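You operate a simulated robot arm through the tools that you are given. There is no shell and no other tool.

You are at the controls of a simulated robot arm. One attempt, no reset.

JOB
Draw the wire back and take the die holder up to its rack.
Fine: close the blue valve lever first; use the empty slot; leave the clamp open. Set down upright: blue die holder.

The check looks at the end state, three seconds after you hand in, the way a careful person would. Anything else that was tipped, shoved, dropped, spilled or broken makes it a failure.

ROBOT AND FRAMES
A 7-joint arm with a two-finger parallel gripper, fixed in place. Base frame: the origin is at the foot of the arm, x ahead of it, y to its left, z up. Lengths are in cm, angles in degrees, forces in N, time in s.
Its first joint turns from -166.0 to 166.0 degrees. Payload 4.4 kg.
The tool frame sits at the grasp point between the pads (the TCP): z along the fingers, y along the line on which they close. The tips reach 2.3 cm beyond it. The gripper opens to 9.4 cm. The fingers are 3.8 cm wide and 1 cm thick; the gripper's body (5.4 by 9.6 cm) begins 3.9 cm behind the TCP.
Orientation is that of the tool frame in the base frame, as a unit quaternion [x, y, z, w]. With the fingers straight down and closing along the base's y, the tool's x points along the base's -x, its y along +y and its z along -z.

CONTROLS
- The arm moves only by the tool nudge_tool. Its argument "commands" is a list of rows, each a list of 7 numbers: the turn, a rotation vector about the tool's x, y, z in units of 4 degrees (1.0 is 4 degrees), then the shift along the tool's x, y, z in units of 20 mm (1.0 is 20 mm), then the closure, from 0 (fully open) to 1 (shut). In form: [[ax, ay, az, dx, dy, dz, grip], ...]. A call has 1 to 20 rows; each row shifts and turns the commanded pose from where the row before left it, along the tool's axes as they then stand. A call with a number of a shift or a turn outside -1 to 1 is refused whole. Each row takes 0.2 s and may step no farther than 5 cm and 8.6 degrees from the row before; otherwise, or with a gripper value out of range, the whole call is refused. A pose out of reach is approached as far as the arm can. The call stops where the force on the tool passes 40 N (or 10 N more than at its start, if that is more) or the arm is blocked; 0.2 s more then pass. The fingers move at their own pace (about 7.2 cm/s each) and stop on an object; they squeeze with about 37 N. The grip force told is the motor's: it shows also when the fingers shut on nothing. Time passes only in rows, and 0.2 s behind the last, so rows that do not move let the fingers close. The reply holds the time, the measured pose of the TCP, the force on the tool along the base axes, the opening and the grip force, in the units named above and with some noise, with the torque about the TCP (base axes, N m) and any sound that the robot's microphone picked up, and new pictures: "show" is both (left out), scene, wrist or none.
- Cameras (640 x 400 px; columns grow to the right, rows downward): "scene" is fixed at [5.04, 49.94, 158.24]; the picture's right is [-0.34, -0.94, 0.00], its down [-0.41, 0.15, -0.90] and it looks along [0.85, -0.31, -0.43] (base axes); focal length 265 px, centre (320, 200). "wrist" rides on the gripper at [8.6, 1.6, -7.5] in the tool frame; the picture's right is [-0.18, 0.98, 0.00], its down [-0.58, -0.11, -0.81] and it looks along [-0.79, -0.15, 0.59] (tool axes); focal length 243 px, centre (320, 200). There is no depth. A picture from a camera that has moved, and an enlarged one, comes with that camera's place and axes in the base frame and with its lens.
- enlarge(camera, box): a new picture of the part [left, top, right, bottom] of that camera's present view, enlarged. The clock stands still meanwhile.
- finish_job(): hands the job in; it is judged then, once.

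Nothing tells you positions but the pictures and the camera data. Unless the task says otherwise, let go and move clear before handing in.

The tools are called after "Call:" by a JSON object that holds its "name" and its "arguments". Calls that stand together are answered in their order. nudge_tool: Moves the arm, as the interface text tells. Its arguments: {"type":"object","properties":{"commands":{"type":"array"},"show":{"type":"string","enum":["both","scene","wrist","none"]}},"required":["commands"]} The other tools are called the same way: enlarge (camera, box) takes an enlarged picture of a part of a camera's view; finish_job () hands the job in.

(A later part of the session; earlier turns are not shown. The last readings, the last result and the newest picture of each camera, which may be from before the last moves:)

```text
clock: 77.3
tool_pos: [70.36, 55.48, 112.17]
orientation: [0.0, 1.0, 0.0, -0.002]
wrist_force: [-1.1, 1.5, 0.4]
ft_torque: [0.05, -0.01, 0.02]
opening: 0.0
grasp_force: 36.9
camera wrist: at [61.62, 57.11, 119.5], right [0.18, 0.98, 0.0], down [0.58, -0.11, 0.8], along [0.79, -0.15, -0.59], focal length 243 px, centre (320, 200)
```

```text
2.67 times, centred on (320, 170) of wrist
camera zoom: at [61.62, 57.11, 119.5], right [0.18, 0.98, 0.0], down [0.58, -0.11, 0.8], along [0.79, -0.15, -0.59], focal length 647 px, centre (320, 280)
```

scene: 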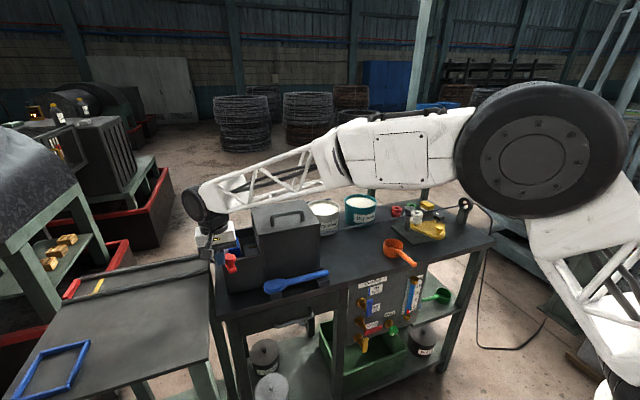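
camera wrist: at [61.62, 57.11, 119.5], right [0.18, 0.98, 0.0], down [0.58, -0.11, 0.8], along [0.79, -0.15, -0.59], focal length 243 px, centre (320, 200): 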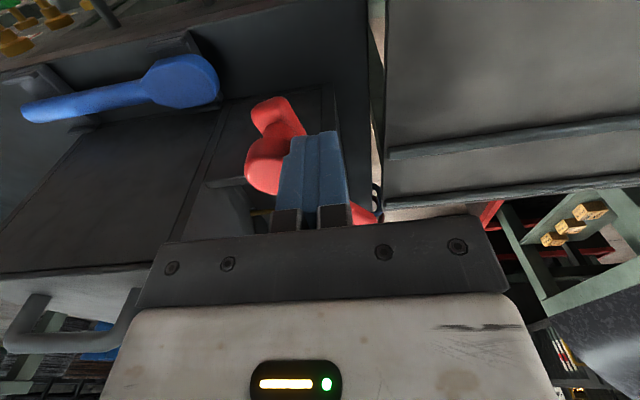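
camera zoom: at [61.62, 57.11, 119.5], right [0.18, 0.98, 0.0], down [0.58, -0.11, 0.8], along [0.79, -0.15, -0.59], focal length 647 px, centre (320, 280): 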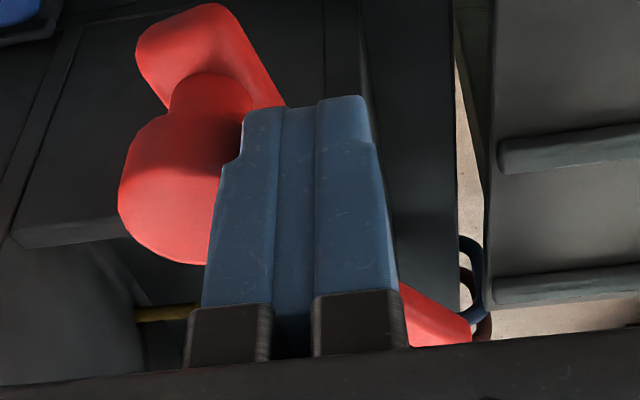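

The clamp is swinging and the tail is moving outward. Continuing the sweep.

Call:
{"name": "nudge_tool", "arguments": {"commands": [[0, 0, 0, -0.2, -0.45, 0, 1], [0, 0, 0, -0.2, -0.45, 0, 1], [0, 0, 0, -0.25, -0.42, 0, 1], [0, 0, 0, -0.25, -0.42, 0, 1], [0, 0, 0, -0.3, -0.3, 0, 1], [0, 0, 0, -0.3, -0.3, 0, 1]]}}

Call:
{"name": "enlarge", "arguments": {"camera": "scene", "box": [170, 210, 290, 285]}}

Call:
{"name": "enlarge", "arguments": {"camera": "wrist", "box": [200, 100, 440, 240]}}

```text
clock: 78.6
tool_pos: [72.55, 51.55, 112.09]
orientation: [-0.001, 1.0, 0.0, -0.003]
wrist_force: [-8.6, 14.3, 0.1]
ft_torque: [0.15, 0.12, -0.13]
opening: 0.01
grasp_force: 37.0
stopped in row 6: the force on the tool passed its limit at 50 N (the readings are from after the stop); the commanded pose is now the measured one
camera wrist: at [63.83, 53.12, 119.49], right [0.18, 0.98, 0.0], down [0.59, -0.11, 0.8], along [0.79, -0.15, -0.6], focal length 243 px, centre (320, 200)
```

scene: 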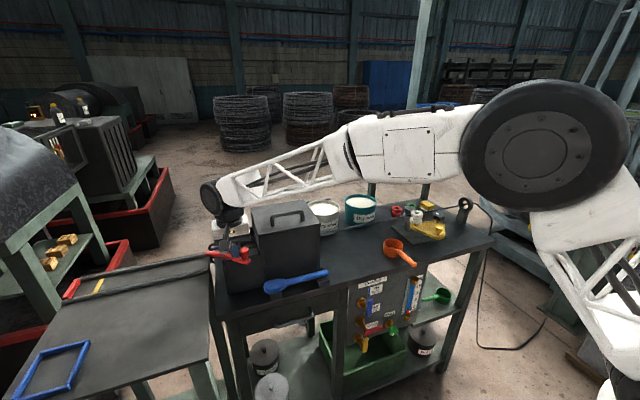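
wrist: 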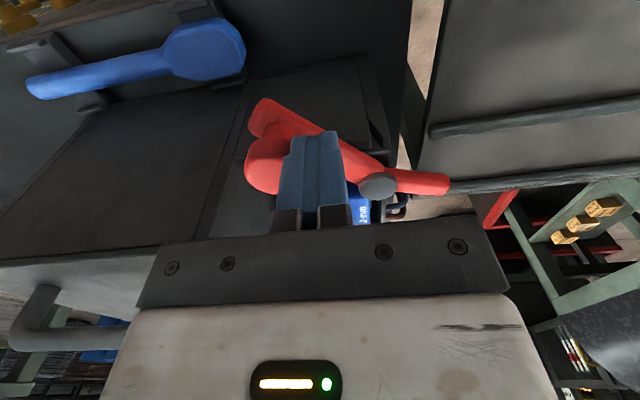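

```text
5.33 times, centred on (230, 248) of scene
camera zoom: at [5.04, 49.94, 158.24], right [-0.34, -0.94, 0.0], down [-0.41, 0.15, -0.9], along [0.85, -0.31, -0.43], focal length 1413 px, centre (800, -53)
```

zoom: 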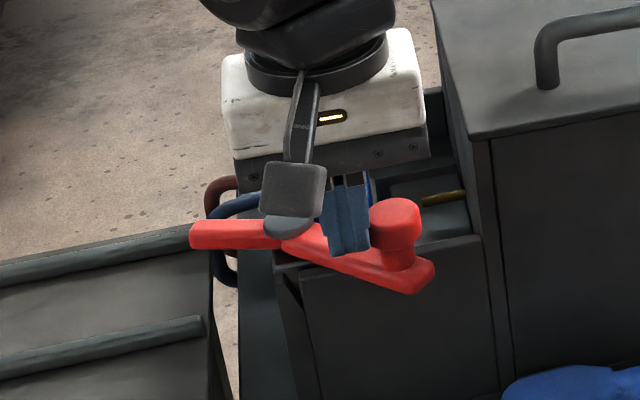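

```text
2.67 times, centred on (320, 170) of wrist
camera zoom: at [63.83, 53.12, 119.49], right [0.18, 0.98, 0.0], down [0.59, -0.11, 0.8], along [0.79, -0.15, -0.6], focal length 647 px, centre (320, 280)
```

zoom: 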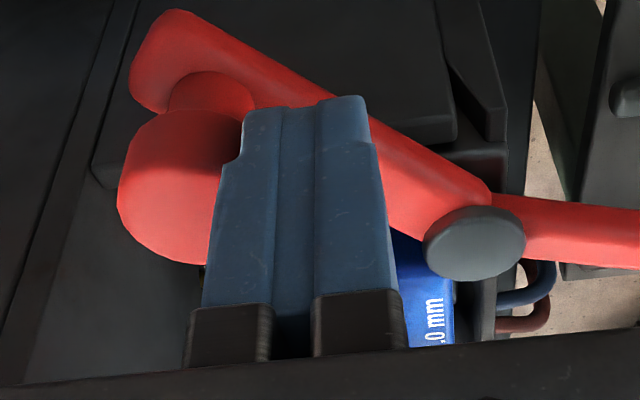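

The clamp is open against its stop with the tail pointing away. I'll lift clear and look at the holder.

Call:
{"name": "nudge_tool", "arguments": {"commands": [[0, 0, 0, 0, 0.2, 0, 1], [0, 0, 0, 0, 0, -1, 1], [0, 0, 0, 0, 0, -1, 1], [0, 0, 0, 0, 0, -1, 1], [0, 0, 0, 0.5, 0, -1, 0.3], [0, 0, 0, 0.5, 0, -1, 0.3], [0, 0, 0, 0.5, 0, -1, 0.3], [0, 0, 0, 0.5, 0, -1, 0.3]]}}

Call:
{"name": "enlarge", "arguments": {"camera": "scene", "box": [190, 205, 290, 275]}}

Call:
{"name": "enlarge", "arguments": {"camera": "wrist", "box": [240, 60, 420, 220]}}

```text
clock: 80.4
tool_pos: [68.76, 52.03, 126.17]
orientation: [-0.001, 1.0, 0.0, -0.003]
wrist_force: [0.1, -0.3, -0.6]
ft_torque: [-0.02, -0.01, -0.01]
opening: 6.58
grasp_force: 0.1
camera wrist: at [60.03, 53.48, 133.54], right [0.18, 0.98, 0.0], down [0.59, -0.11, 0.8], along [0.79, -0.15, -0.6], focal length 243 px, centre (320, 200)
```

scene: 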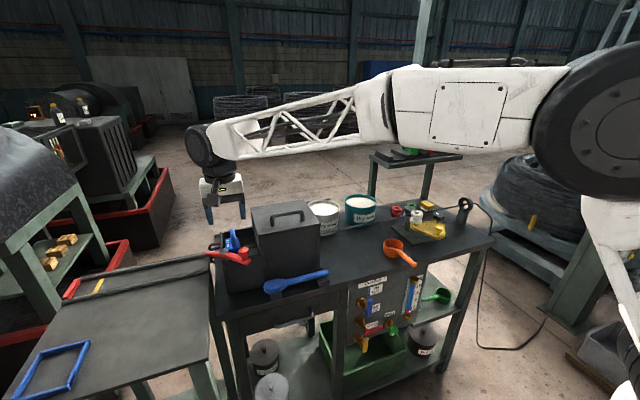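
wrist: 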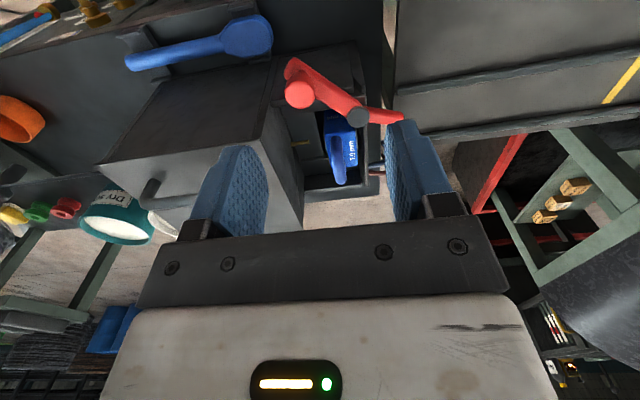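

```text
5.71 times, centred on (240, 240) of scene
camera zoom: at [5.04, 49.94, 158.24], right [-0.34, -0.94, 0.0], down [-0.41, 0.15, -0.9], along [0.85, -0.31, -0.43], focal length 1514 px, centre (777, -29)
```

zoom: 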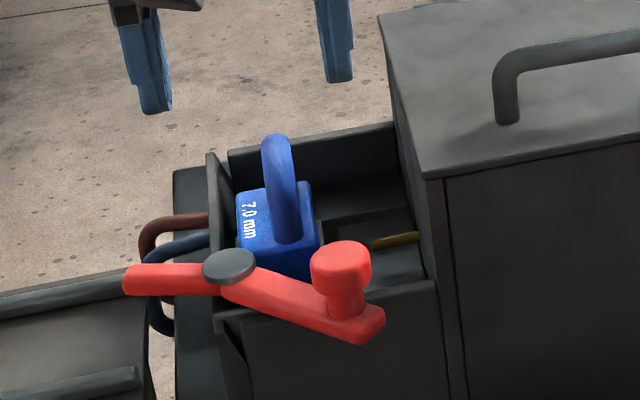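

```text
2.50 times, centred on (330, 140) of wrist
camera zoom: at [60.03, 53.48, 133.54], right [0.18, 0.98, 0.0], down [0.59, -0.11, 0.8], along [0.79, -0.15, -0.6], focal length 606 px, centre (295, 350)
```

zoom: 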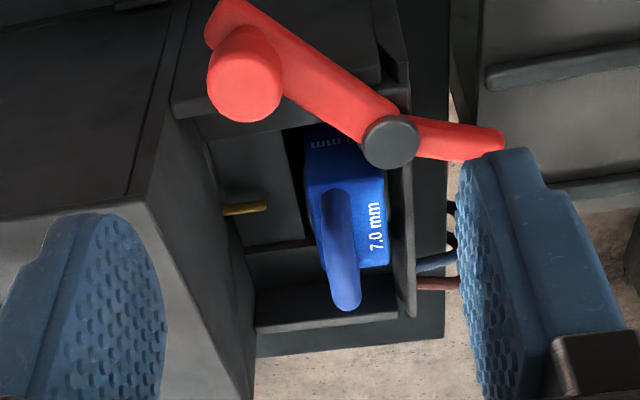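

The holder is unclamped and the wire is clear. Before lifting it I'll check reach and look at the rack. By triangulation the empty (leftmost) slot is around (105, −21), with the holders' bores at z≈128.

Call:
{"name": "nudge_tool", "arguments": {"commands": [[0, 0, 0, 0, -1, -0.5, 0.57], [0, 0, 0, 0, -1, -0.5, 0.57], [0, 0, 0, 0, -1, -0.5, 0.57], [0, 0, 0, 0, -1, -0.5, 0.57], [0, 0, 0, 0, -1, -0.5, 0.57], [0, 0, 0, 0, -1, -0.5, 0.57], [0, 0, 0, 0, -1, -0.5, 0.57], [0, 0, 0, 0, -1, -0.5, 0.57], [0, 0, 0, 0, -1, -0.5, 0.57], [0, 0, 0, 0, -1, -0.5, 0.57], [0, 0, 0, 0, -1, -0.5, 0.57], [0, 0, 0, 0, -1, -0.5, 0.57], [0, 0, 0, 0, -1, -0.5, 0.57], [0, 0, 0, 0, -1, -0.5, 0.57], [0, 0, 0, 0, -1, -0.5, 0.57], [0, 0, 0, 0, -1, -0.5, 0.57], [0, 0, 0, 0, -1, -0.5, 0.57], [0, 0, 0, 0, -1, -0.5, 0.57], [0, 0, 0, 0, -1, -0.5, 0.57], [0, 0, 0, 0, -1, -0.5, 0.57]], "show": "none"}}

Call:
{"name": "nudge_tool", "arguments": {"commands": [[0, 0, 0, -0.5, -1, 0, 0.57], [0, 0, 0, -0.5, -1, 0, 0.57], [0, 0, 0, -0.5, -1, 0, 0.57], [0, 0, 0, -0.5, -1, 0, 0.57], [0, 0, 0, -0.5, -1, 0, 0.57], [0, 0, 0, -0.5, -1, 0, 0.57], [0, 0, 0, -0.5, -1, 0, 0.57], [0, 0, 0, -0.5, -1, 0, 0.57], [0, 0, 0, -0.5, -1, 0, 0.57], [0, 0, 0, -0.5, -1, 0, 0.57], [0, 0, 0, -0.5, -1, 0, 0.57], [0, 0, 0, -0.5, -1, 0, 0.57], [0, 0, 0, -0.5, -1, 0, 0.57], [0, 0, 0, -0.5, -1, 0, 0.57], [0, 0, 0, -0.5, -1, 0, 0.57], [0, 0, 0, -0.5, -1, 0, 0.57]]}}

Call:
{"name": "enlarge", "arguments": {"camera": "wrist", "box": [160, 80, 440, 240]}}

```text
clock: 84.6
tool_pos: [68.83, 11.75, 146.1]
orientation: [-0.001, 1.0, 0.0, -0.002]
wrist_force: [-0.5, -0.2, -0.4]
ft_torque: [0.0, 0.03, 0.0]
opening: 4.03
grasp_force: 0.1
```

```text
clock: 88.0
tool_pos: [84.92, -20.09, 146.07]
orientation: [-0.001, 1.0, 0.001, -0.002]
wrist_force: [-0.7, 0.3, 0.8]
ft_torque: [-0.02, -0.01, 0.0]
opening: 4.04
grasp_force: 0.0
camera wrist: at [76.11, -18.52, 153.39], right [0.18, 0.98, 0.0], down [0.58, -0.11, 0.8], along [0.79, -0.15, -0.59], focal length 243 px, centre (320, 200)
```

scene: 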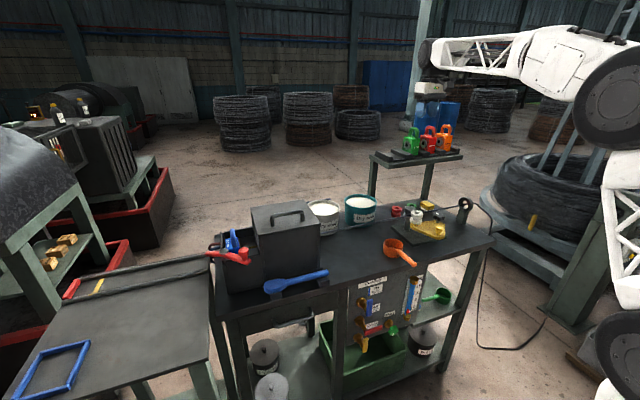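
wrist: 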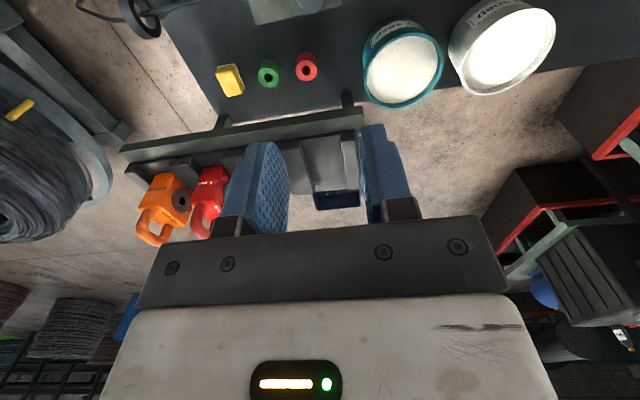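

```text
2.29 times, centred on (300, 160) of wrist
camera zoom: at [76.11, -18.52, 153.39], right [0.18, 0.98, 0.0], down [0.58, -0.11, 0.8], along [0.79, -0.15, -0.59], focal length 555 px, centre (366, 291)
```

zoom: 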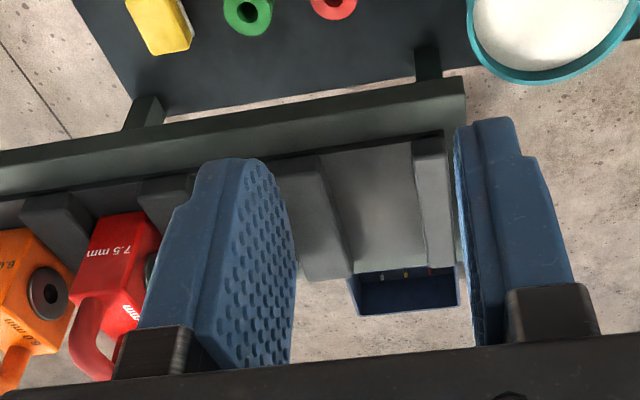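

I can see the empty slot between the two leftmost bars. I'll open the gripper and take a closer second view to get accurate positions.

Call:
{"name": "nudge_tool", "arguments": {"commands": [[0, 0, 0, 0, -0.5, 0.5, 0], [0, 0, 0, 0, -0.5, 0.5, 0], [0, 0, 0, 0, -0.5, 0.5, 0], [0, 0, 0, 0, -0.5, 0.5, 0], [0, 0, 0, 0, 0, 0, 0]]}}

Call:
{"name": "enlarge", "arguments": {"camera": "wrist", "box": [230, 80, 430, 240]}}

Call:
{"name": "enlarge", "arguments": {"camera": "scene", "box": [360, 115, 480, 190]}}

```text
clock: 89.2
tool_pos: [84.8, -24.22, 141.67]
orientation: [-0.001, 1.0, 0.001, -0.003]
wrist_force: [-0.6, -0.1, -0.4]
ft_torque: [0.0, 0.02, -0.03]
opening: 9.4
grasp_force: 0.1
camera wrist: at [76.08, -22.71, 149.27], right [0.18, 0.98, 0.0], down [0.59, -0.11, 0.8], along [0.79, -0.15, -0.6], focal length 243 px, centre (320, 200)
```

scene: 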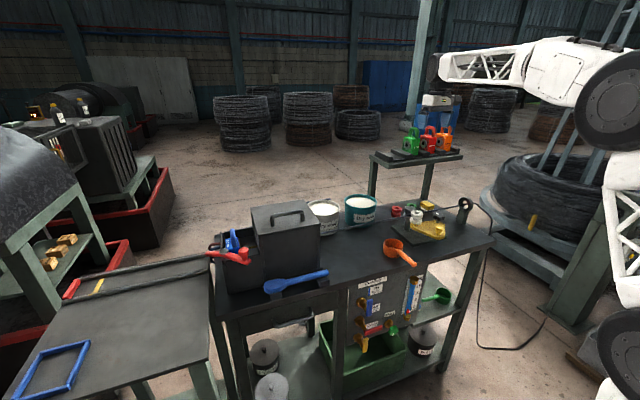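
wrist: 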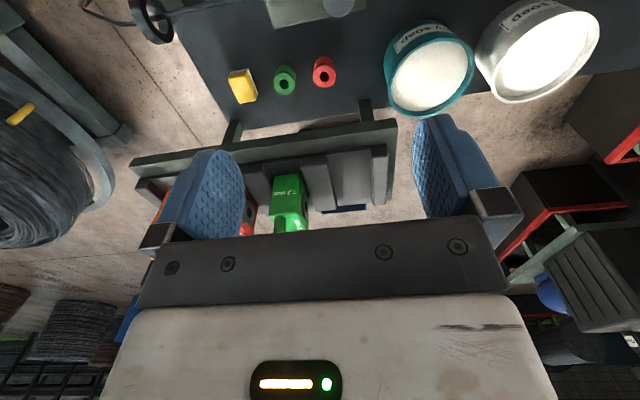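

```text
2.50 times, centred on (330, 160) of wrist
camera zoom: at [76.08, -22.71, 149.27], right [0.18, 0.98, 0.0], down [0.59, -0.11, 0.8], along [0.79, -0.15, -0.6], focal length 606 px, centre (295, 300)
```

zoom: 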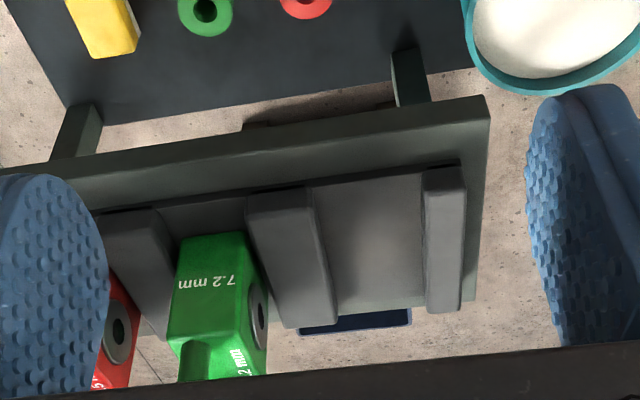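

```text
5.33 times, centred on (420, 152) of scene
camera zoom: at [5.04, 49.94, 158.24], right [-0.34, -0.94, 0.0], down [-0.41, 0.15, -0.9], along [0.85, -0.31, -0.43], focal length 1413 px, centre (-213, 453)
```

zoom: 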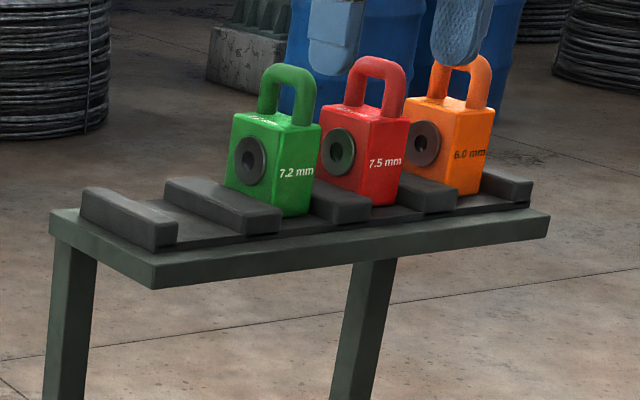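

The slot is about 6 cm wide, centred at y≈−22.9, and the neighbouring holders sit centred at x≈105. Now I'll test whether the arm can reach over it with the tool pointing down.

Call:
{"name": "nudge_tool", "arguments": {"commands": [[0, 0, 0, 0, 0, -0.7, 0], [0, 0, 0, 0, 0, -0.7, 0], [0, 0, 0, 0, 0, -0.7, 0], [0, 0, 0, -1, 0, 0, 0], [0, 0, 0, -1, 0, 0, 0], [0, 0, 0, -1, 0, 0, 0], [0, 0, 0, -1, 0, 0, 0], [0, 0, 0, -1, 0, 0, 0], [0, 0, 0, -1, 0, 0, 0], [0, 0, 0, -1, 0, 0, 0], [0, 0, 0, -1, 0, 0, 0], [0, 0, 0, -1, 0, 0, 0], [0, 0, 0, -1, 0, 0, 0]]}}

Call:
{"name": "enlarge", "arguments": {"camera": "wrist", "box": [180, 0, 460, 200]}}

```text
clock: 92.0
tool_pos: [104.68, -24.0, 146.0]
orientation: [-0.001, 1.0, 0.001, -0.002]
wrist_force: [-1.0, 0.2, 0.4]
ft_torque: [-0.03, -0.03, 0.03]
opening: 9.39
grasp_force: 0.0
camera wrist: at [96.05, -22.41, 153.44], right [0.18, 0.98, 0.0], down [0.58, -0.11, 0.8], along [0.79, -0.15, -0.59], focal length 243 px, centre (320, 200)
```

scene: 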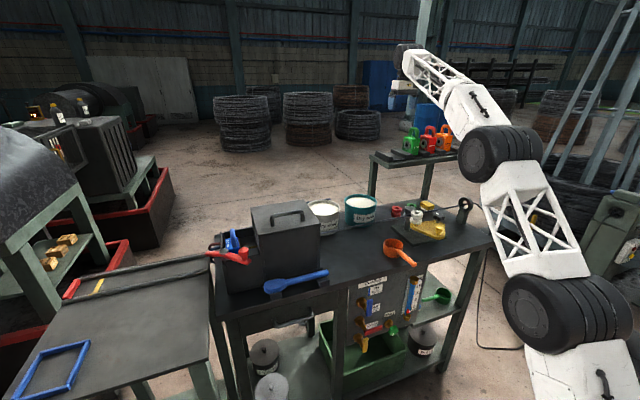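
wrist: 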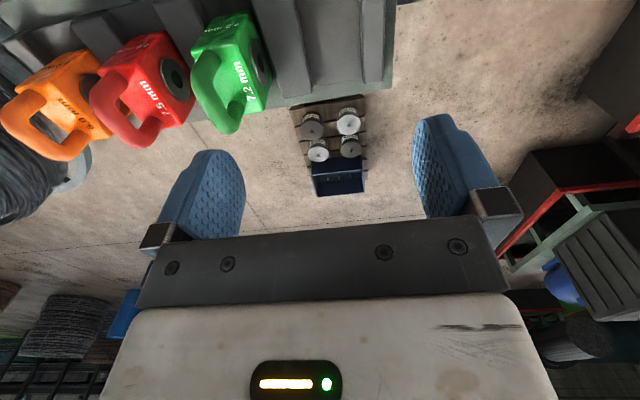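

```text
2.00 times, centred on (320, 100) of wrist
camera zoom: at [96.05, -22.41, 153.44], right [0.18, 0.98, 0.0], down [0.58, -0.11, 0.8], along [0.79, -0.15, -0.59], focal length 485 px, centre (320, 400)
```

zoom: 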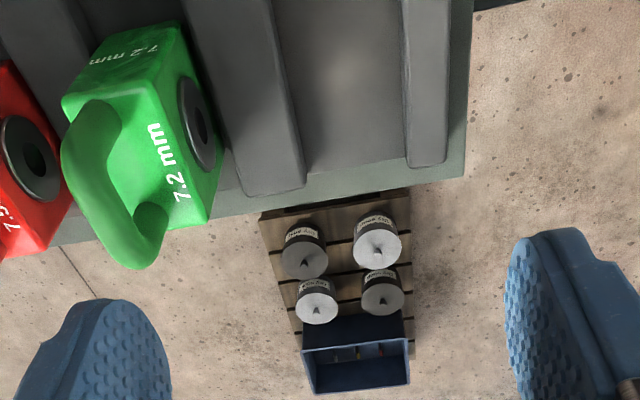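

Reach is fine, and this view confirms the slot centre at y≈−23.1 and body centres at x≈105.5. Now back to the holder to pick it up.

Call:
{"name": "nudge_tool", "arguments": {"commands": [[0, 0, 0, 0.51, 1, 0, 0.5], [0, 0, 0, 0.51, 1, 0, 0.5], [0, 0, 0, 0.51, 1, 0, 0.5], [0, 0, 0, 0.51, 1, 0, 0.5], [0, 0, 0, 0.51, 1, 0, 0.5], [0, 0, 0, 0.51, 1, 0, 0.5], [0, 0, 0, 0.51, 1, 0, 0.5], [0, 0, 0, 0.51, 1, 0, 0.5], [0, 0, 0, 0.51, 1, 0, 0.5], [0, 0, 0, 0.51, 1, 0, 0.5], [0, 0, 0, 0.51, 1, 0, 0.5], [0, 0, 0, 0.51, 1, 0, 0.5], [0, 0, 0, 0.51, 1, 0, 0.5], [0, 0, 0, 0.51, 1, 0, 0.5], [0, 0, 0, 0.51, 1, 0, 0.5], [0, 0, 0, 0.51, 1, 0, 0.5], [0, 0, 0, 0.51, 1, 0, 0.5], [0, 0, 0, 0.51, 1, 0, 0.5], [0, 0, 0, 0.51, 1, 0, 0.5], [0, 0, 0, 0.51, 1, 0, 0.5]], "show": "none"}}

Call:
{"name": "nudge_tool", "arguments": {"commands": [[0, 0, 0, 0, 0.99, 0.55, 0.5], [0, 0, 0, 0, 0.99, 0.55, 0.5], [0, 0, 0, 0, 0.99, 0.55, 0.5], [0, 0, 0, 0, 0.99, 0.55, 0.5], [0, 0, 0, 0, 0.99, 0.55, 0.5], [0, 0, 0, 0, 0.99, 0.55, 0.5], [0, 0, 0, 0, 0.99, 0.55, 0.5], [0, 0, 0, 0, 0.99, 0.55, 0.5], [0, 0, 0, 0, 0.99, 0.55, 0.5], [0, 0, 0, 0, 0.99, 0.55, 0.5], [0, 0, 0, 0, 0.99, 0.55, 0.5], [0, 0, 0, 0, 0.99, 0.55, 0.5], [0, 0, 0, 0, 0.99, 0.55, 0.5], [0, 0, 0, 0, 0.99, 0.55, 0.5], [0, 0, 0, 0, 0.99, 0.55, 0.5], [0, 0, 0, 0, 0.99, 0.55, 0.5], [0, 0, 0, 0, 0.99, 0.55, 0.5], [0, 0, 0, 0, 0.97, 0.55, 0.5]]}}

Call:
{"name": "enlarge", "arguments": {"camera": "wrist", "box": [200, 0, 440, 150]}}

Call:
{"name": "enlarge", "arguments": {"camera": "scene", "box": [190, 195, 290, 265]}}

```text
clock: 96.2
tool_pos: [84.59, 15.78, 146.15]
orientation: [0.0, 1.0, 0.0, -0.003]
wrist_force: [0.1, 0.9, 0.2]
ft_torque: [-0.02, 0.01, 0.01]
opening: 4.7
grasp_force: 0.0
```

```text
clock: 100.0
tool_pos: [84.28, 51.45, 126.28]
orientation: [-0.001, 1.0, 0.0, -0.003]
wrist_force: [0.5, 0.4, -0.2]
ft_torque: [-0.03, -0.01, 0.01]
opening: 4.7
grasp_force: 0.0
camera wrist: at [75.58, 52.94, 133.74], right [0.18, 0.98, 0.0], down [0.59, -0.11, 0.8], along [0.79, -0.15, -0.6], focal length 243 px, centre (320, 200)
```

scene: 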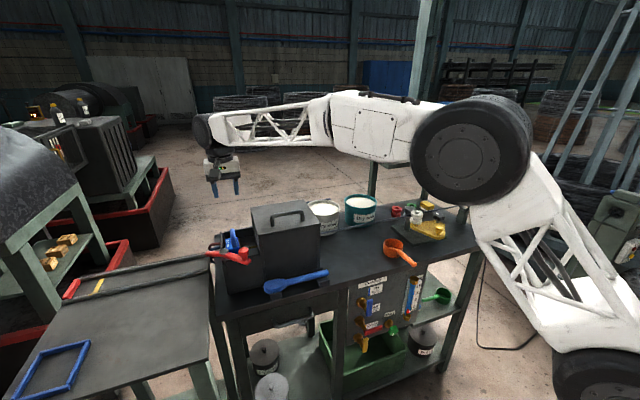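
wrist: 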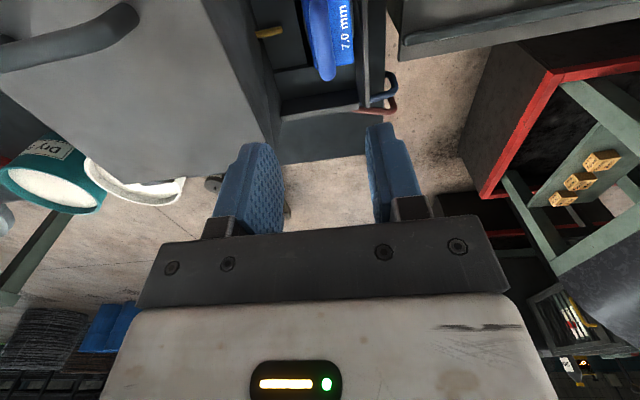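

```text
2.67 times, centred on (320, 75) of wrist
camera zoom: at [75.58, 52.94, 133.74], right [0.18, 0.98, 0.0], down [0.59, -0.11, 0.8], along [0.79, -0.15, -0.6], focal length 647 px, centre (320, 533)
```

zoom: 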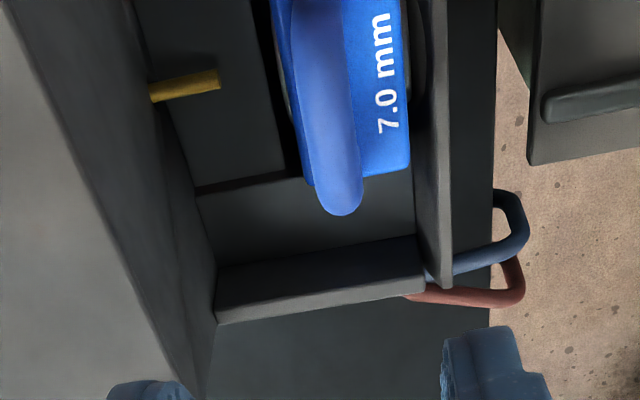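

```text
5.71 times, centred on (240, 230) of scene
camera zoom: at [5.04, 49.94, 158.24], right [-0.34, -0.94, 0.0], down [-0.41, 0.15, -0.9], along [0.85, -0.31, -0.43], focal length 1514 px, centre (777, 29)
```

zoom: 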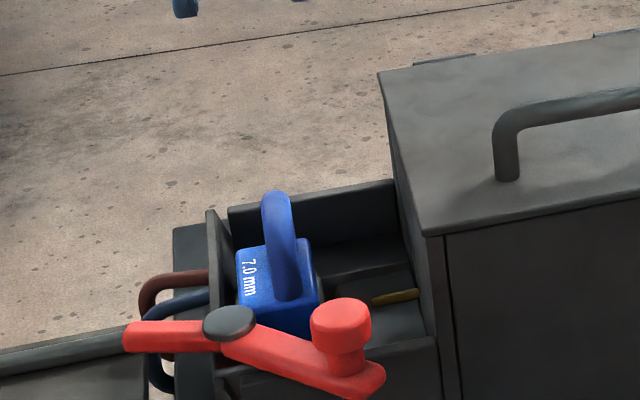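

The handle is at y≈51.65, almost directly below. I'll descend with a narrowed opening and check just above it.

Call:
{"name": "nudge_tool", "arguments": {"commands": [[0, 0, 0, 0, 0.1, 0.9, 0.58], [0, 0, 0, 0, 0, 0.9, 0.58], [0, 0, 0, 0, 0, 0.9, 0.58], [0, 0, 0, 0, 0, 0.9, 0.58], [0, 0, 0, 0, 0, 0.9, 0.58], [0, 0, 0, 0, 0, 0.9, 0.58]]}}

Call:
{"name": "enlarge", "arguments": {"camera": "scene", "box": [190, 195, 290, 265]}}

```text
clock: 101.4
tool_pos: [84.21, 51.7, 115.61]
orientation: [-0.001, 1.0, 0.0, -0.003]
wrist_force: [-0.6, 0.2, 0.3]
ft_torque: [0.0, -0.01, 0.0]
opening: 3.95
grasp_force: 0.1
camera wrist: at [75.47, 53.28, 122.99], right [0.18, 0.98, 0.0], down [0.59, -0.11, 0.8], along [0.79, -0.15, -0.6], focal length 243 px, centre (320, 200)
```

scene: 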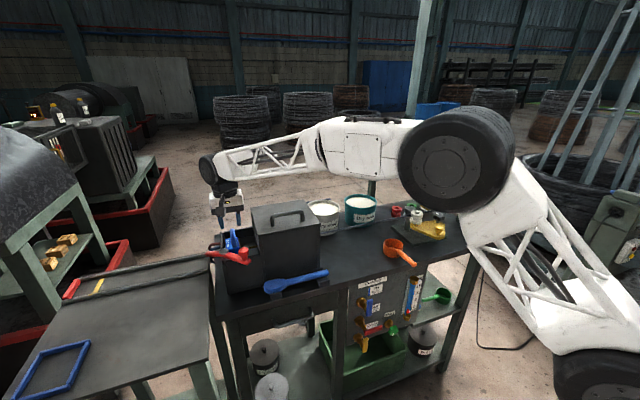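
wrist: 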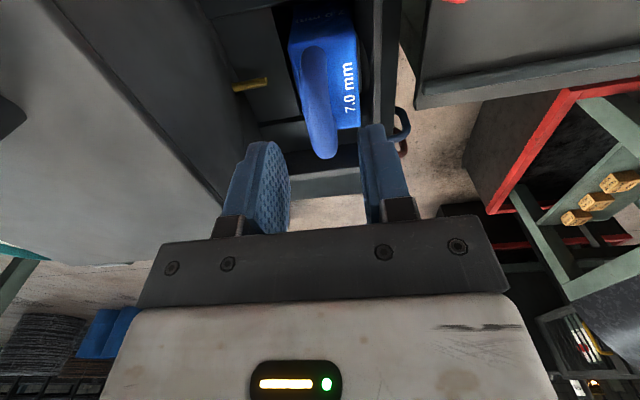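

```text
5.71 times, centred on (240, 230) of scene
camera zoom: at [5.04, 49.94, 158.24], right [-0.34, -0.94, 0.0], down [-0.41, 0.15, -0.9], along [0.85, -0.31, -0.43], focal length 1514 px, centre (777, 29)
```

zoom: 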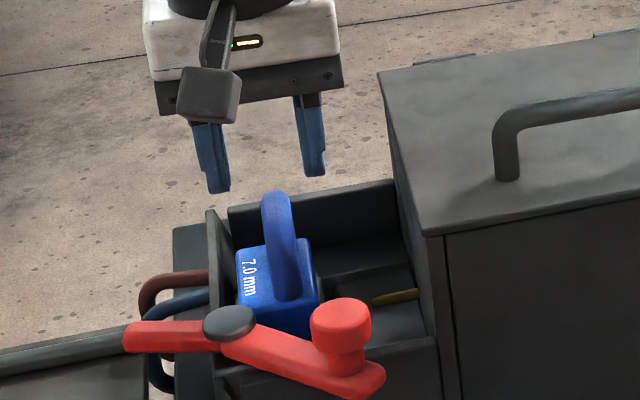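

The fingers straddle the handle. I'll lower 5 cm and close gently.

Call:
{"name": "nudge_tool", "arguments": {"commands": [[0, 0, 0, 0, -0.08, 0.6, 0.58], [0, 0, 0, 0, 0, 0.6, 0.58], [0, 0, 0, 0, 0, 0.6, 0.58], [0, 0, 0, 0, 0, 0.7, 0.58], [0, 0, 0, 0, 0, 0, 0.58]]}}

Call:
{"name": "enlarge", "arguments": {"camera": "scene", "box": [190, 195, 290, 265]}}

Call:
{"name": "enlarge", "arguments": {"camera": "wrist", "box": [220, 60, 420, 240]}}

```text
clock: 102.6
tool_pos: [84.17, 51.51, 110.63]
orientation: [-0.001, 1.0, 0.001, -0.003]
wrist_force: [0.3, 0.7, 0.0]
ft_torque: [0.02, 0.04, 0.01]
opening: 3.93
grasp_force: 0.1
camera wrist: at [75.49, 53.07, 118.02], right [0.18, 0.98, 0.0], down [0.59, -0.11, 0.8], along [0.79, -0.15, -0.6], focal length 243 px, centre (320, 200)
```

scene: 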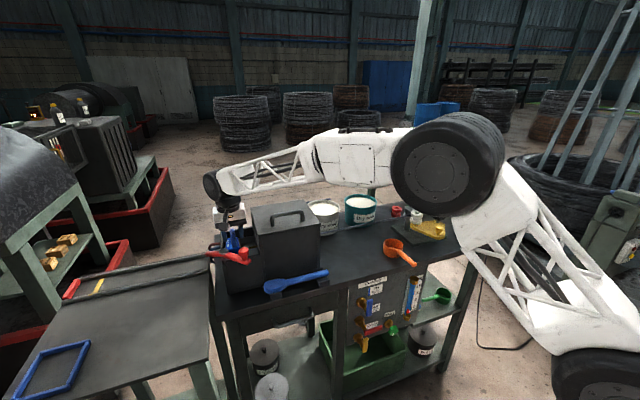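
wrist: 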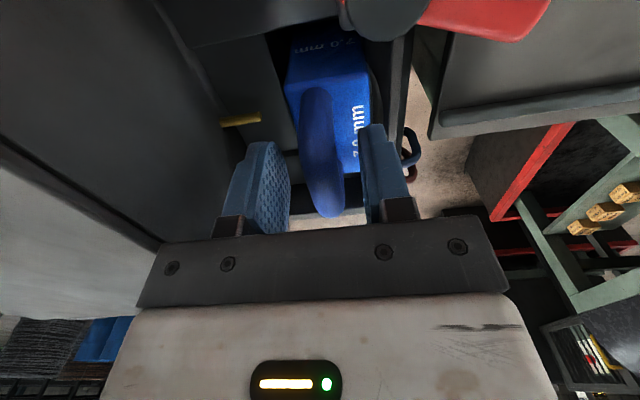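

```text
5.71 times, centred on (240, 230) of scene
camera zoom: at [5.04, 49.94, 158.24], right [-0.34, -0.94, 0.0], down [-0.41, 0.15, -0.9], along [0.85, -0.31, -0.43], focal length 1514 px, centre (777, 29)
```

zoom: 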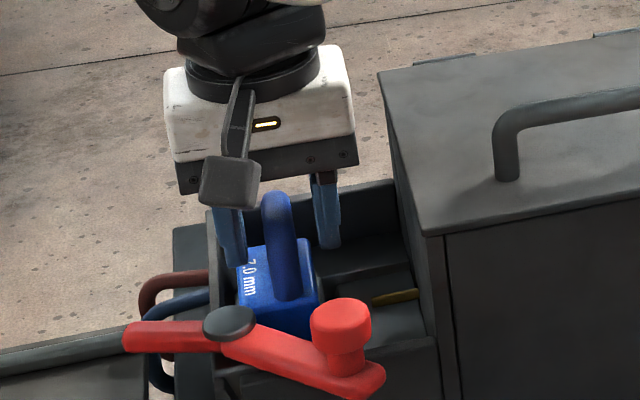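

```text
2.22 times, centred on (320, 150) of wrist
camera zoom: at [75.49, 53.07, 118.02], right [0.18, 0.98, 0.0], down [0.59, -0.11, 0.8], along [0.79, -0.15, -0.6], focal length 539 px, centre (320, 311)
```

zoom: 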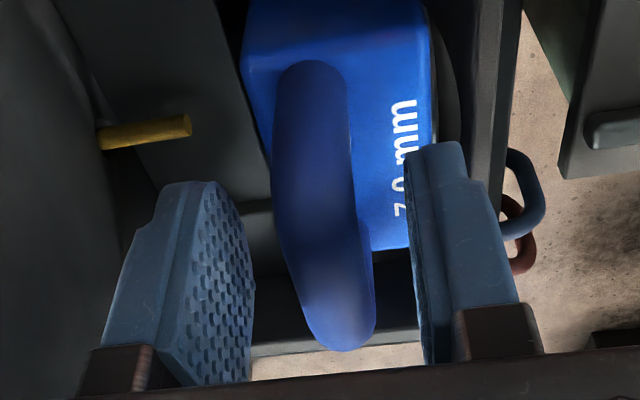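

The handle is centred between the pads. Closing.

Call:
{"name": "nudge_tool", "arguments": {"commands": [[0, 0, 0, 0, 0, 0, 0.75], [0, 0, 0, 0, 0, 0, 0.8], [0, 0, 0, 0, 0, 0, 0.85], [0, 0, 0, 0, 0, 0, 1], [0, 0, 0, 0, 0, 0, 1], [0, 0, 0, 0, 0, 0, 1]], "show": "wrist"}}

```text
clock: 104.0
tool_pos: [84.24, 51.51, 110.59]
orientation: [-0.001, 1.0, 0.001, -0.002]
wrist_force: [0.0, 4.4, 1.0]
ft_torque: [0.31, 0.07, -0.01]
opening: 1.67
grasp_force: 36.9
camera wrist: at [75.49, 53.08, 118.04], right [0.18, 0.98, 0.0], down [0.59, -0.11, 0.8], along [0.79, -0.15, -0.6], focal length 243 px, centre (320, 200)
```

wrist: 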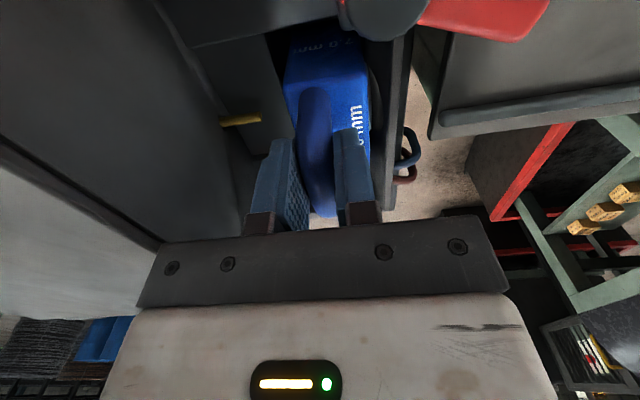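

Gripped at 1.67 cm, with little side load. I'll lift slowly and watch the force.

Call:
{"name": "nudge_tool", "arguments": {"commands": [[0, 0, 0, 0, 0, -0.15, 1], [0, 0, 0, 0, 0, -0.25, 1], [0, 0, 0, 0, 0, -0.3, 1], [0, 0, 0, 0, 0, -0.4, 1], [0, 0, 0, 0, 0, -0.4, 1]]}}

Call:
{"name": "enlarge", "arguments": {"camera": "scene", "box": [190, 195, 290, 265]}}

```text
clock: 105.2
tool_pos: [84.17, 51.41, 113.48]
orientation: [-0.001, 1.0, 0.0, -0.003]
wrist_force: [0.5, -0.2, -10.9]
ft_torque: [-0.1, 0.05, 0.01]
opening: 1.66
grasp_force: 36.9
camera wrist: at [75.45, 53.07, 120.96], right [0.18, 0.98, 0.0], down [0.59, -0.11, 0.8], along [0.79, -0.15, -0.6], focal length 243 px, centre (320, 200)
```

scene: 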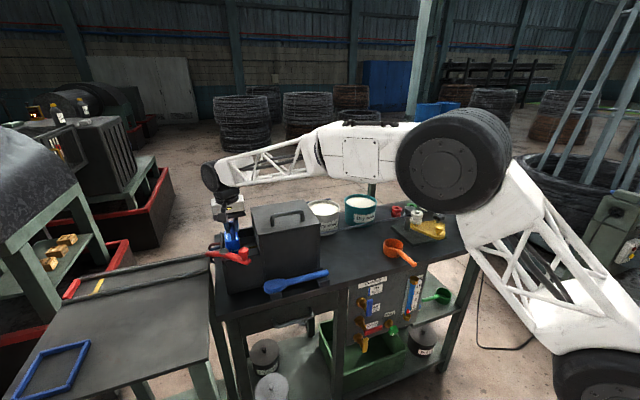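
wrist: 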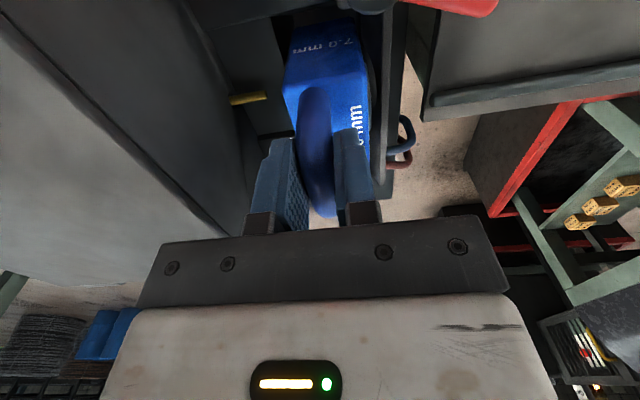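

```text
5.71 times, centred on (240, 230) of scene
camera zoom: at [5.04, 49.94, 158.24], right [-0.34, -0.94, 0.0], down [-0.41, 0.15, -0.9], along [0.85, -0.31, -0.43], focal length 1514 px, centre (777, 29)
```

zoom: 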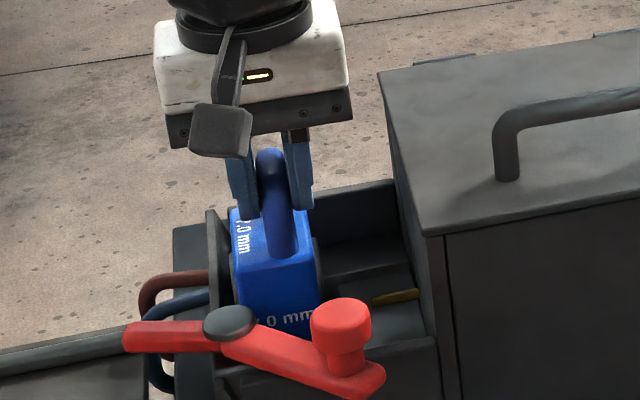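

The holder lifts freely, at about 11 N. Continuing straight up out of the cell.

Call:
{"name": "nudge_tool", "arguments": {"commands": [[0, 0, 0, 0, 0, -0.4, 1], [0, 0, 0, 0, 0, -0.5, 1], [0, 0, 0, 0, 0, -0.5, 1], [0, 0, 0, 0, 0, -0.5, 1], [0, 0, 0, 0, 0, -0.6, 1], [0, 0, 0, 0, 0, -0.6, 1], [0, 0, 0, 0, 0, -0.7, 1], [0, 0, 0, 0, 0, -0.8, 1], [0, 0, 0, 0, 0, -0.9, 1], [0, 0, 0, 0, 0, -1, 1], [0, 0, 0, 0, 0, -1, 1], [0, 0, 0, 0, 0, -1, 1], [0, 0, 0, 0, 0, -1, 1], [0, 0, 0, 0, 0, -1, 1], [0, 0, 0, 0, 0, -1, 1], [0, 0, 0, 0, 0, -1, 1], [0, 0, 0, 0, 0, -1, 1], [0, 0, 0, 0, 0, -1, 1], [0, 0, 0, 0, 0, -1, 1], [0, 0, 0, 0, 0, -0.6, 1]]}}

Call:
{"name": "enlarge", "arguments": {"camera": "scene", "box": [180, 100, 300, 280]}}

Call:
{"name": "enlarge", "arguments": {"camera": "wrist", "box": [220, 0, 440, 240]}}

```text
clock: 109.4
tool_pos: [84.33, 51.58, 145.88]
orientation: [-0.001, 1.0, 0.001, -0.002]
wrist_force: [0.1, -0.4, -11.4]
ft_torque: [-0.06, 0.08, -0.01]
opening: 1.7
grasp_force: 37.1
camera wrist: at [75.6, 53.11, 153.19], right [0.18, 0.98, 0.0], down [0.59, -0.11, 0.8], along [0.79, -0.15, -0.6], focal length 243 px, centre (320, 200)
```

scene: 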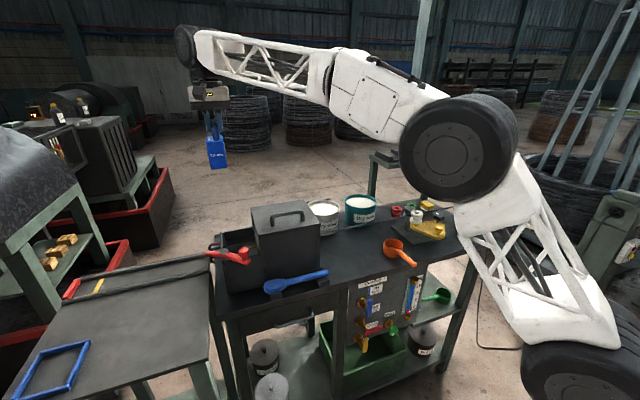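
wrist: 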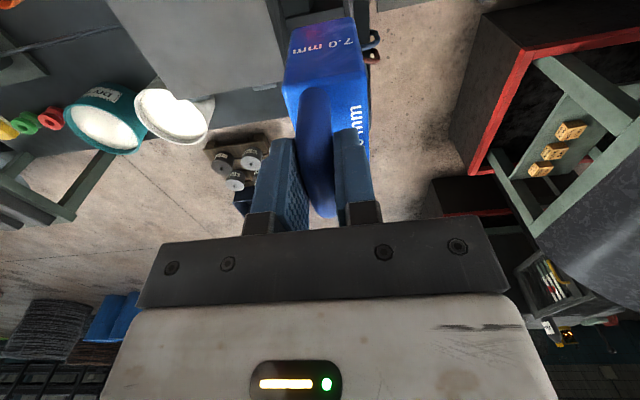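

```text
2.22 times, centred on (240, 190) of scene
camera zoom: at [5.04, 49.94, 158.24], right [-0.34, -0.94, 0.0], down [-0.41, 0.15, -0.9], along [0.85, -0.31, -0.43], focal length 589 px, centre (498, 222)
```

zoom: 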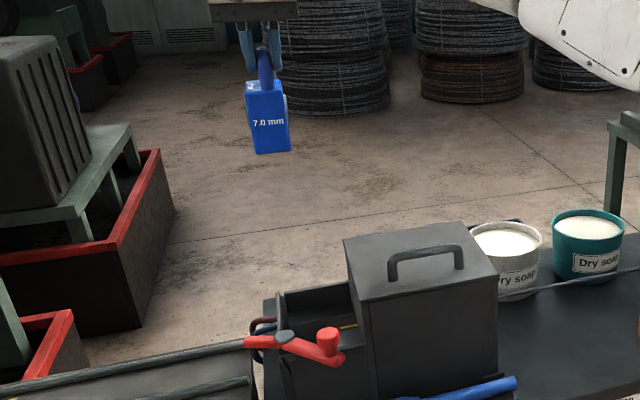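

```text
1.67 times, centred on (330, 120) of wrist
camera zoom: at [75.6, 53.11, 153.19], right [0.18, 0.98, 0.0], down [0.59, -0.11, 0.8], along [0.79, -0.15, -0.6], focal length 404 px, centre (303, 333)
```

zoom: 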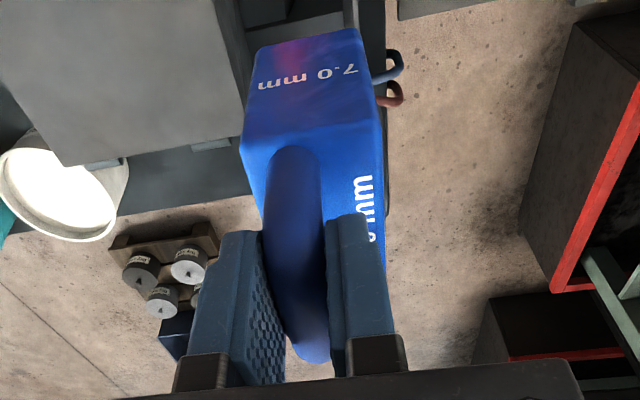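

The holder hangs upright, with its bottom about 11.8 cm below the TCP. Now I'll carry it to above the empty slot.

Call:
{"name": "nudge_tool", "arguments": {"commands": [[0, 0, 0, 0, -0.5, -0.1, 1], [0, 0, 0, -0.1, -0.8, -0.1, 1], [0, 0, 0, -0.2, -1, -0.1, 1], [0, 0, 0, -0.25, -1, -0.1, 1], [0, 0, 0, -0.25, -1, -0.1, 1], [0, 0, 0, -0.25, -1, -0.1, 1], [0, 0, 0, -0.25, -1, -0.1, 1], [0, 0, 0, -0.25, -1, -0.1, 1], [0, 0, 0, -0.25, -1, -0.1, 1], [0, 0, 0, -0.25, -1, -0.1, 1], [0, 0, 0, -0.25, -1, 0, 1], [0, 0, 0, -0.25, -1, 0, 1], [0, 0, 0, -0.25, -1, 0, 1], [0, 0, 0, -0.25, -1, 0, 1], [0, 0, 0, -0.25, -1, 0, 1], [0, 0, 0, -0.25, -1, 0, 1], [0, 0, 0, -0.25, -1, 0, 1], [0, 0, 0, -0.25, -1, 0, 1], [0, 0, 0, -0.25, -1, 0, 1], [0, 0, 0, -0.25, -1, 0, 1]], "show": "none"}}

Call:
{"name": "nudge_tool", "arguments": {"commands": [[0, 0, 0, -0.25, -1, 0, 1], [0, 0, 0, -0.25, -1, 0, 1], [0, 0, 0, -0.25, -1, 0, 1], [0, 0, 0, -0.25, -1, 0, 1], [0, 0, 0, -0.25, -1, 0, 1], [0, 0, 0, -0.25, -1, 0, 1], [0, 0, 0, -0.25, -1, 0, 1], [0, 0, 0, -0.25, -1, 0, 1], [0, 0, 0, -0.25, -1, 0, 1], [0, 0, 0, -0.25, -1, 0, 1], [0, 0, 0, -0.25, -1, 0, 1], [0, 0, 0, -0.25, -1, 0, 1], [0, 0, 0, -0.25, -1, 0, 1], [0, 0, 0, -0.25, -1, 0, 1], [0, 0, 0, -0.25, -1, 0, 1], [0, 0, 0, -0.25, -1, 0, 1], [0, 0, 0, -0.25, -1, 0, 1], [0, 0, 0, -0.25, -0.6, 0, 1], [0, 0, 0, -0.2, -0.4, 0, 1]]}}

Call:
{"name": "enlarge", "arguments": {"camera": "scene", "box": [360, 80, 480, 190]}}

Call:
{"name": "enlarge", "arguments": {"camera": "wrist", "box": [180, 0, 440, 240]}}

```text
clock: 113.6
tool_pos: [93.54, 13.16, 147.73]
orientation: [-0.001, 1.0, 0.001, -0.003]
wrist_force: [-0.1, -1.1, -9.9]
ft_torque: [-0.03, 0.07, 0.03]
opening: 1.68
grasp_force: 37.0
```

```text
clock: 117.6
tool_pos: [103.06, -23.18, 147.46]
orientation: [-0.001, 1.0, 0.0, -0.003]
wrist_force: [0.2, 0.4, -9.8]
ft_torque: [-0.04, 0.05, -0.01]
opening: 1.68
grasp_force: 36.9
camera wrist: at [94.35, -21.48, 154.92], right [0.18, 0.98, 0.0], down [0.59, -0.11, 0.8], along [0.79, -0.15, -0.6], focal length 243 px, centre (320, 200)
```

scene: 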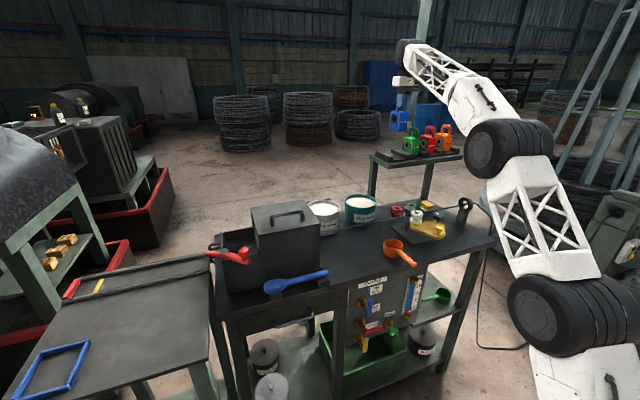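
wrist: 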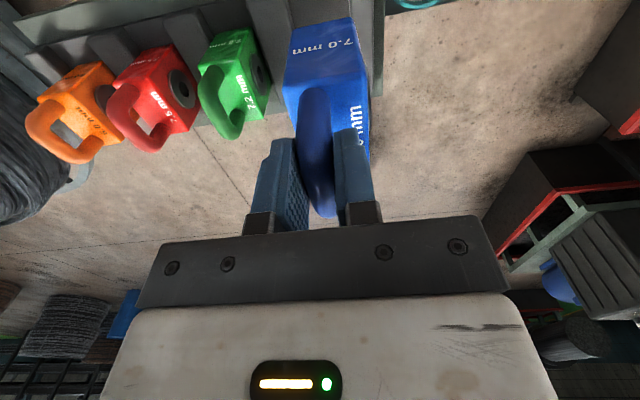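

```text
3.64 times, centred on (420, 135) of scene
camera zoom: at [5.04, 49.94, 158.24], right [-0.34, -0.94, 0.0], down [-0.41, 0.15, -0.9], along [0.85, -0.31, -0.43], focal length 964 px, centre (-44, 436)
```

zoom: 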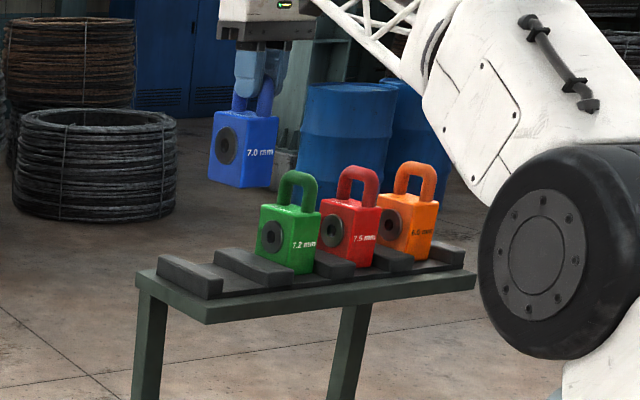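

```text
1.67 times, centred on (310, 120) of wrist
camera zoom: at [94.35, -21.48, 154.92], right [0.18, 0.98, 0.0], down [0.59, -0.11, 0.8], along [0.79, -0.15, -0.6], focal length 404 px, centre (337, 333)
```

zoom: 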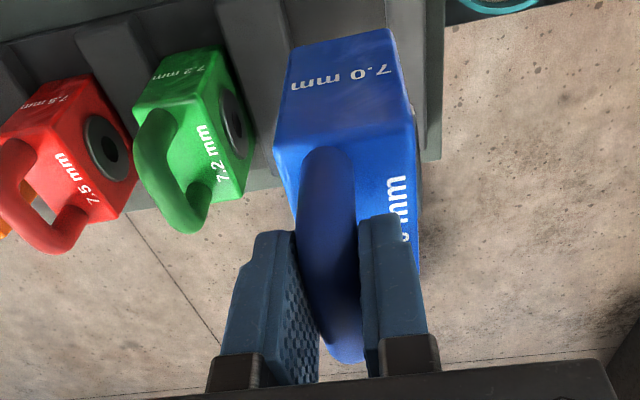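

The orientation matches the neighbours: label to the front, handle up. I'll align over the slot and lower partway.

Call:
{"name": "nudge_tool", "arguments": {"commands": [[0, 0, 0, -0.55, -0.09, 0, 1], [0, 0, 0, -0.55, -0.09, 0, 1], [0, 0, 0, 0, 0, 0.6, 1], [0, 0, 0, 0, 0, 0.8, 1], [0, 0, 0, 0, 0, 0.8, 1], [0, 0, 0, 0, 0, 0.7, 1], [0, 0, 0, 0, 0, 0.6, 1], [0, 0, 0, 0, 0, 0.4, 1]]}}

Call:
{"name": "enlarge", "arguments": {"camera": "scene", "box": [365, 110, 465, 175]}}

Call:
{"name": "enlarge", "arguments": {"camera": "wrist", "box": [180, 0, 440, 200]}}

```text
clock: 119.4
tool_pos: [105.14, -23.36, 139.75]
orientation: [0.0, 1.0, 0.0, -0.002]
wrist_force: [1.0, 0.5, -10.1]
ft_torque: [-0.02, 0.08, 0.0]
opening: 1.69
grasp_force: 37.2
camera wrist: at [96.38, -21.82, 147.14], right [0.18, 0.98, 0.0], down [0.59, -0.11, 0.8], along [0.79, -0.15, -0.6], focal length 243 px, centre (320, 200)
```

scene: 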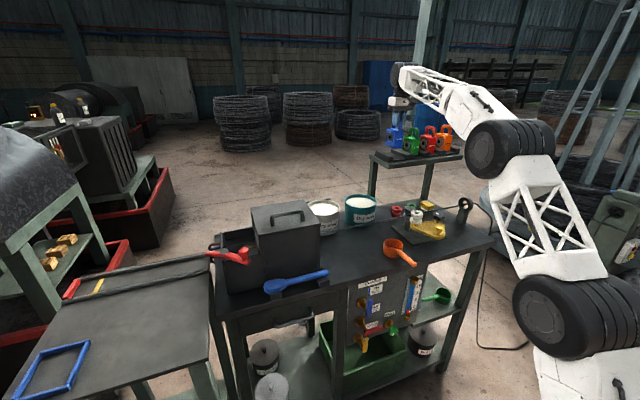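
wrist: 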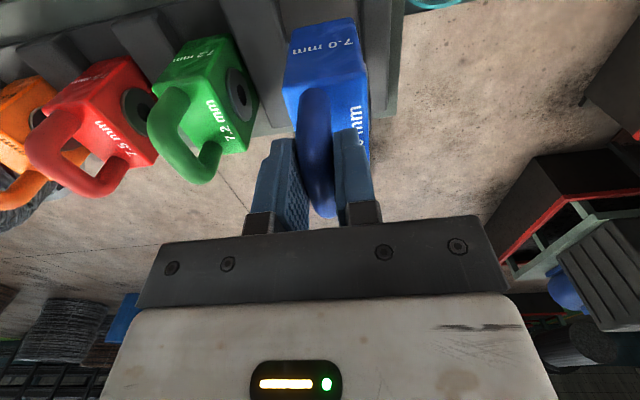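

```text
6.15 times, centred on (415, 142) of scene
camera zoom: at [5.04, 49.94, 158.24], right [-0.34, -0.94, 0.0], down [-0.41, 0.15, -0.9], along [0.85, -0.31, -0.43], focal length 1631 px, centre (-265, 554)
```

zoom: 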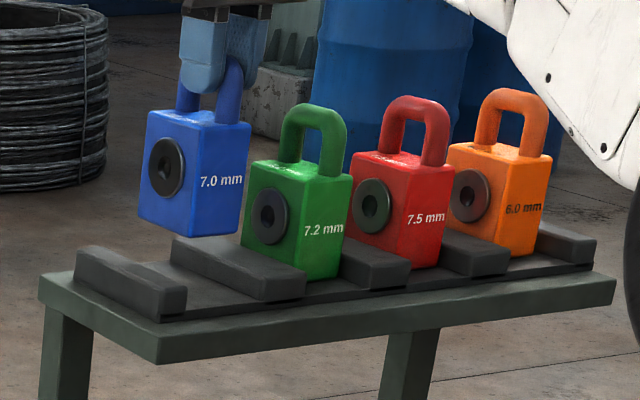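

```text
2.00 times, centred on (310, 100) of wrist
camera zoom: at [96.38, -21.82, 147.14], right [0.18, 0.98, 0.0], down [0.59, -0.11, 0.8], along [0.79, -0.15, -0.6], focal length 485 px, centre (340, 400)
```

zoom: 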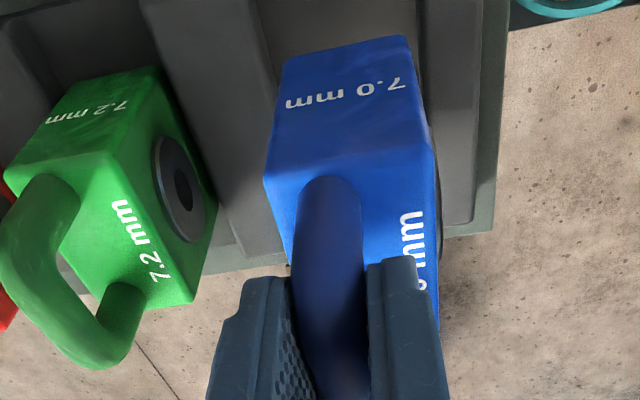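

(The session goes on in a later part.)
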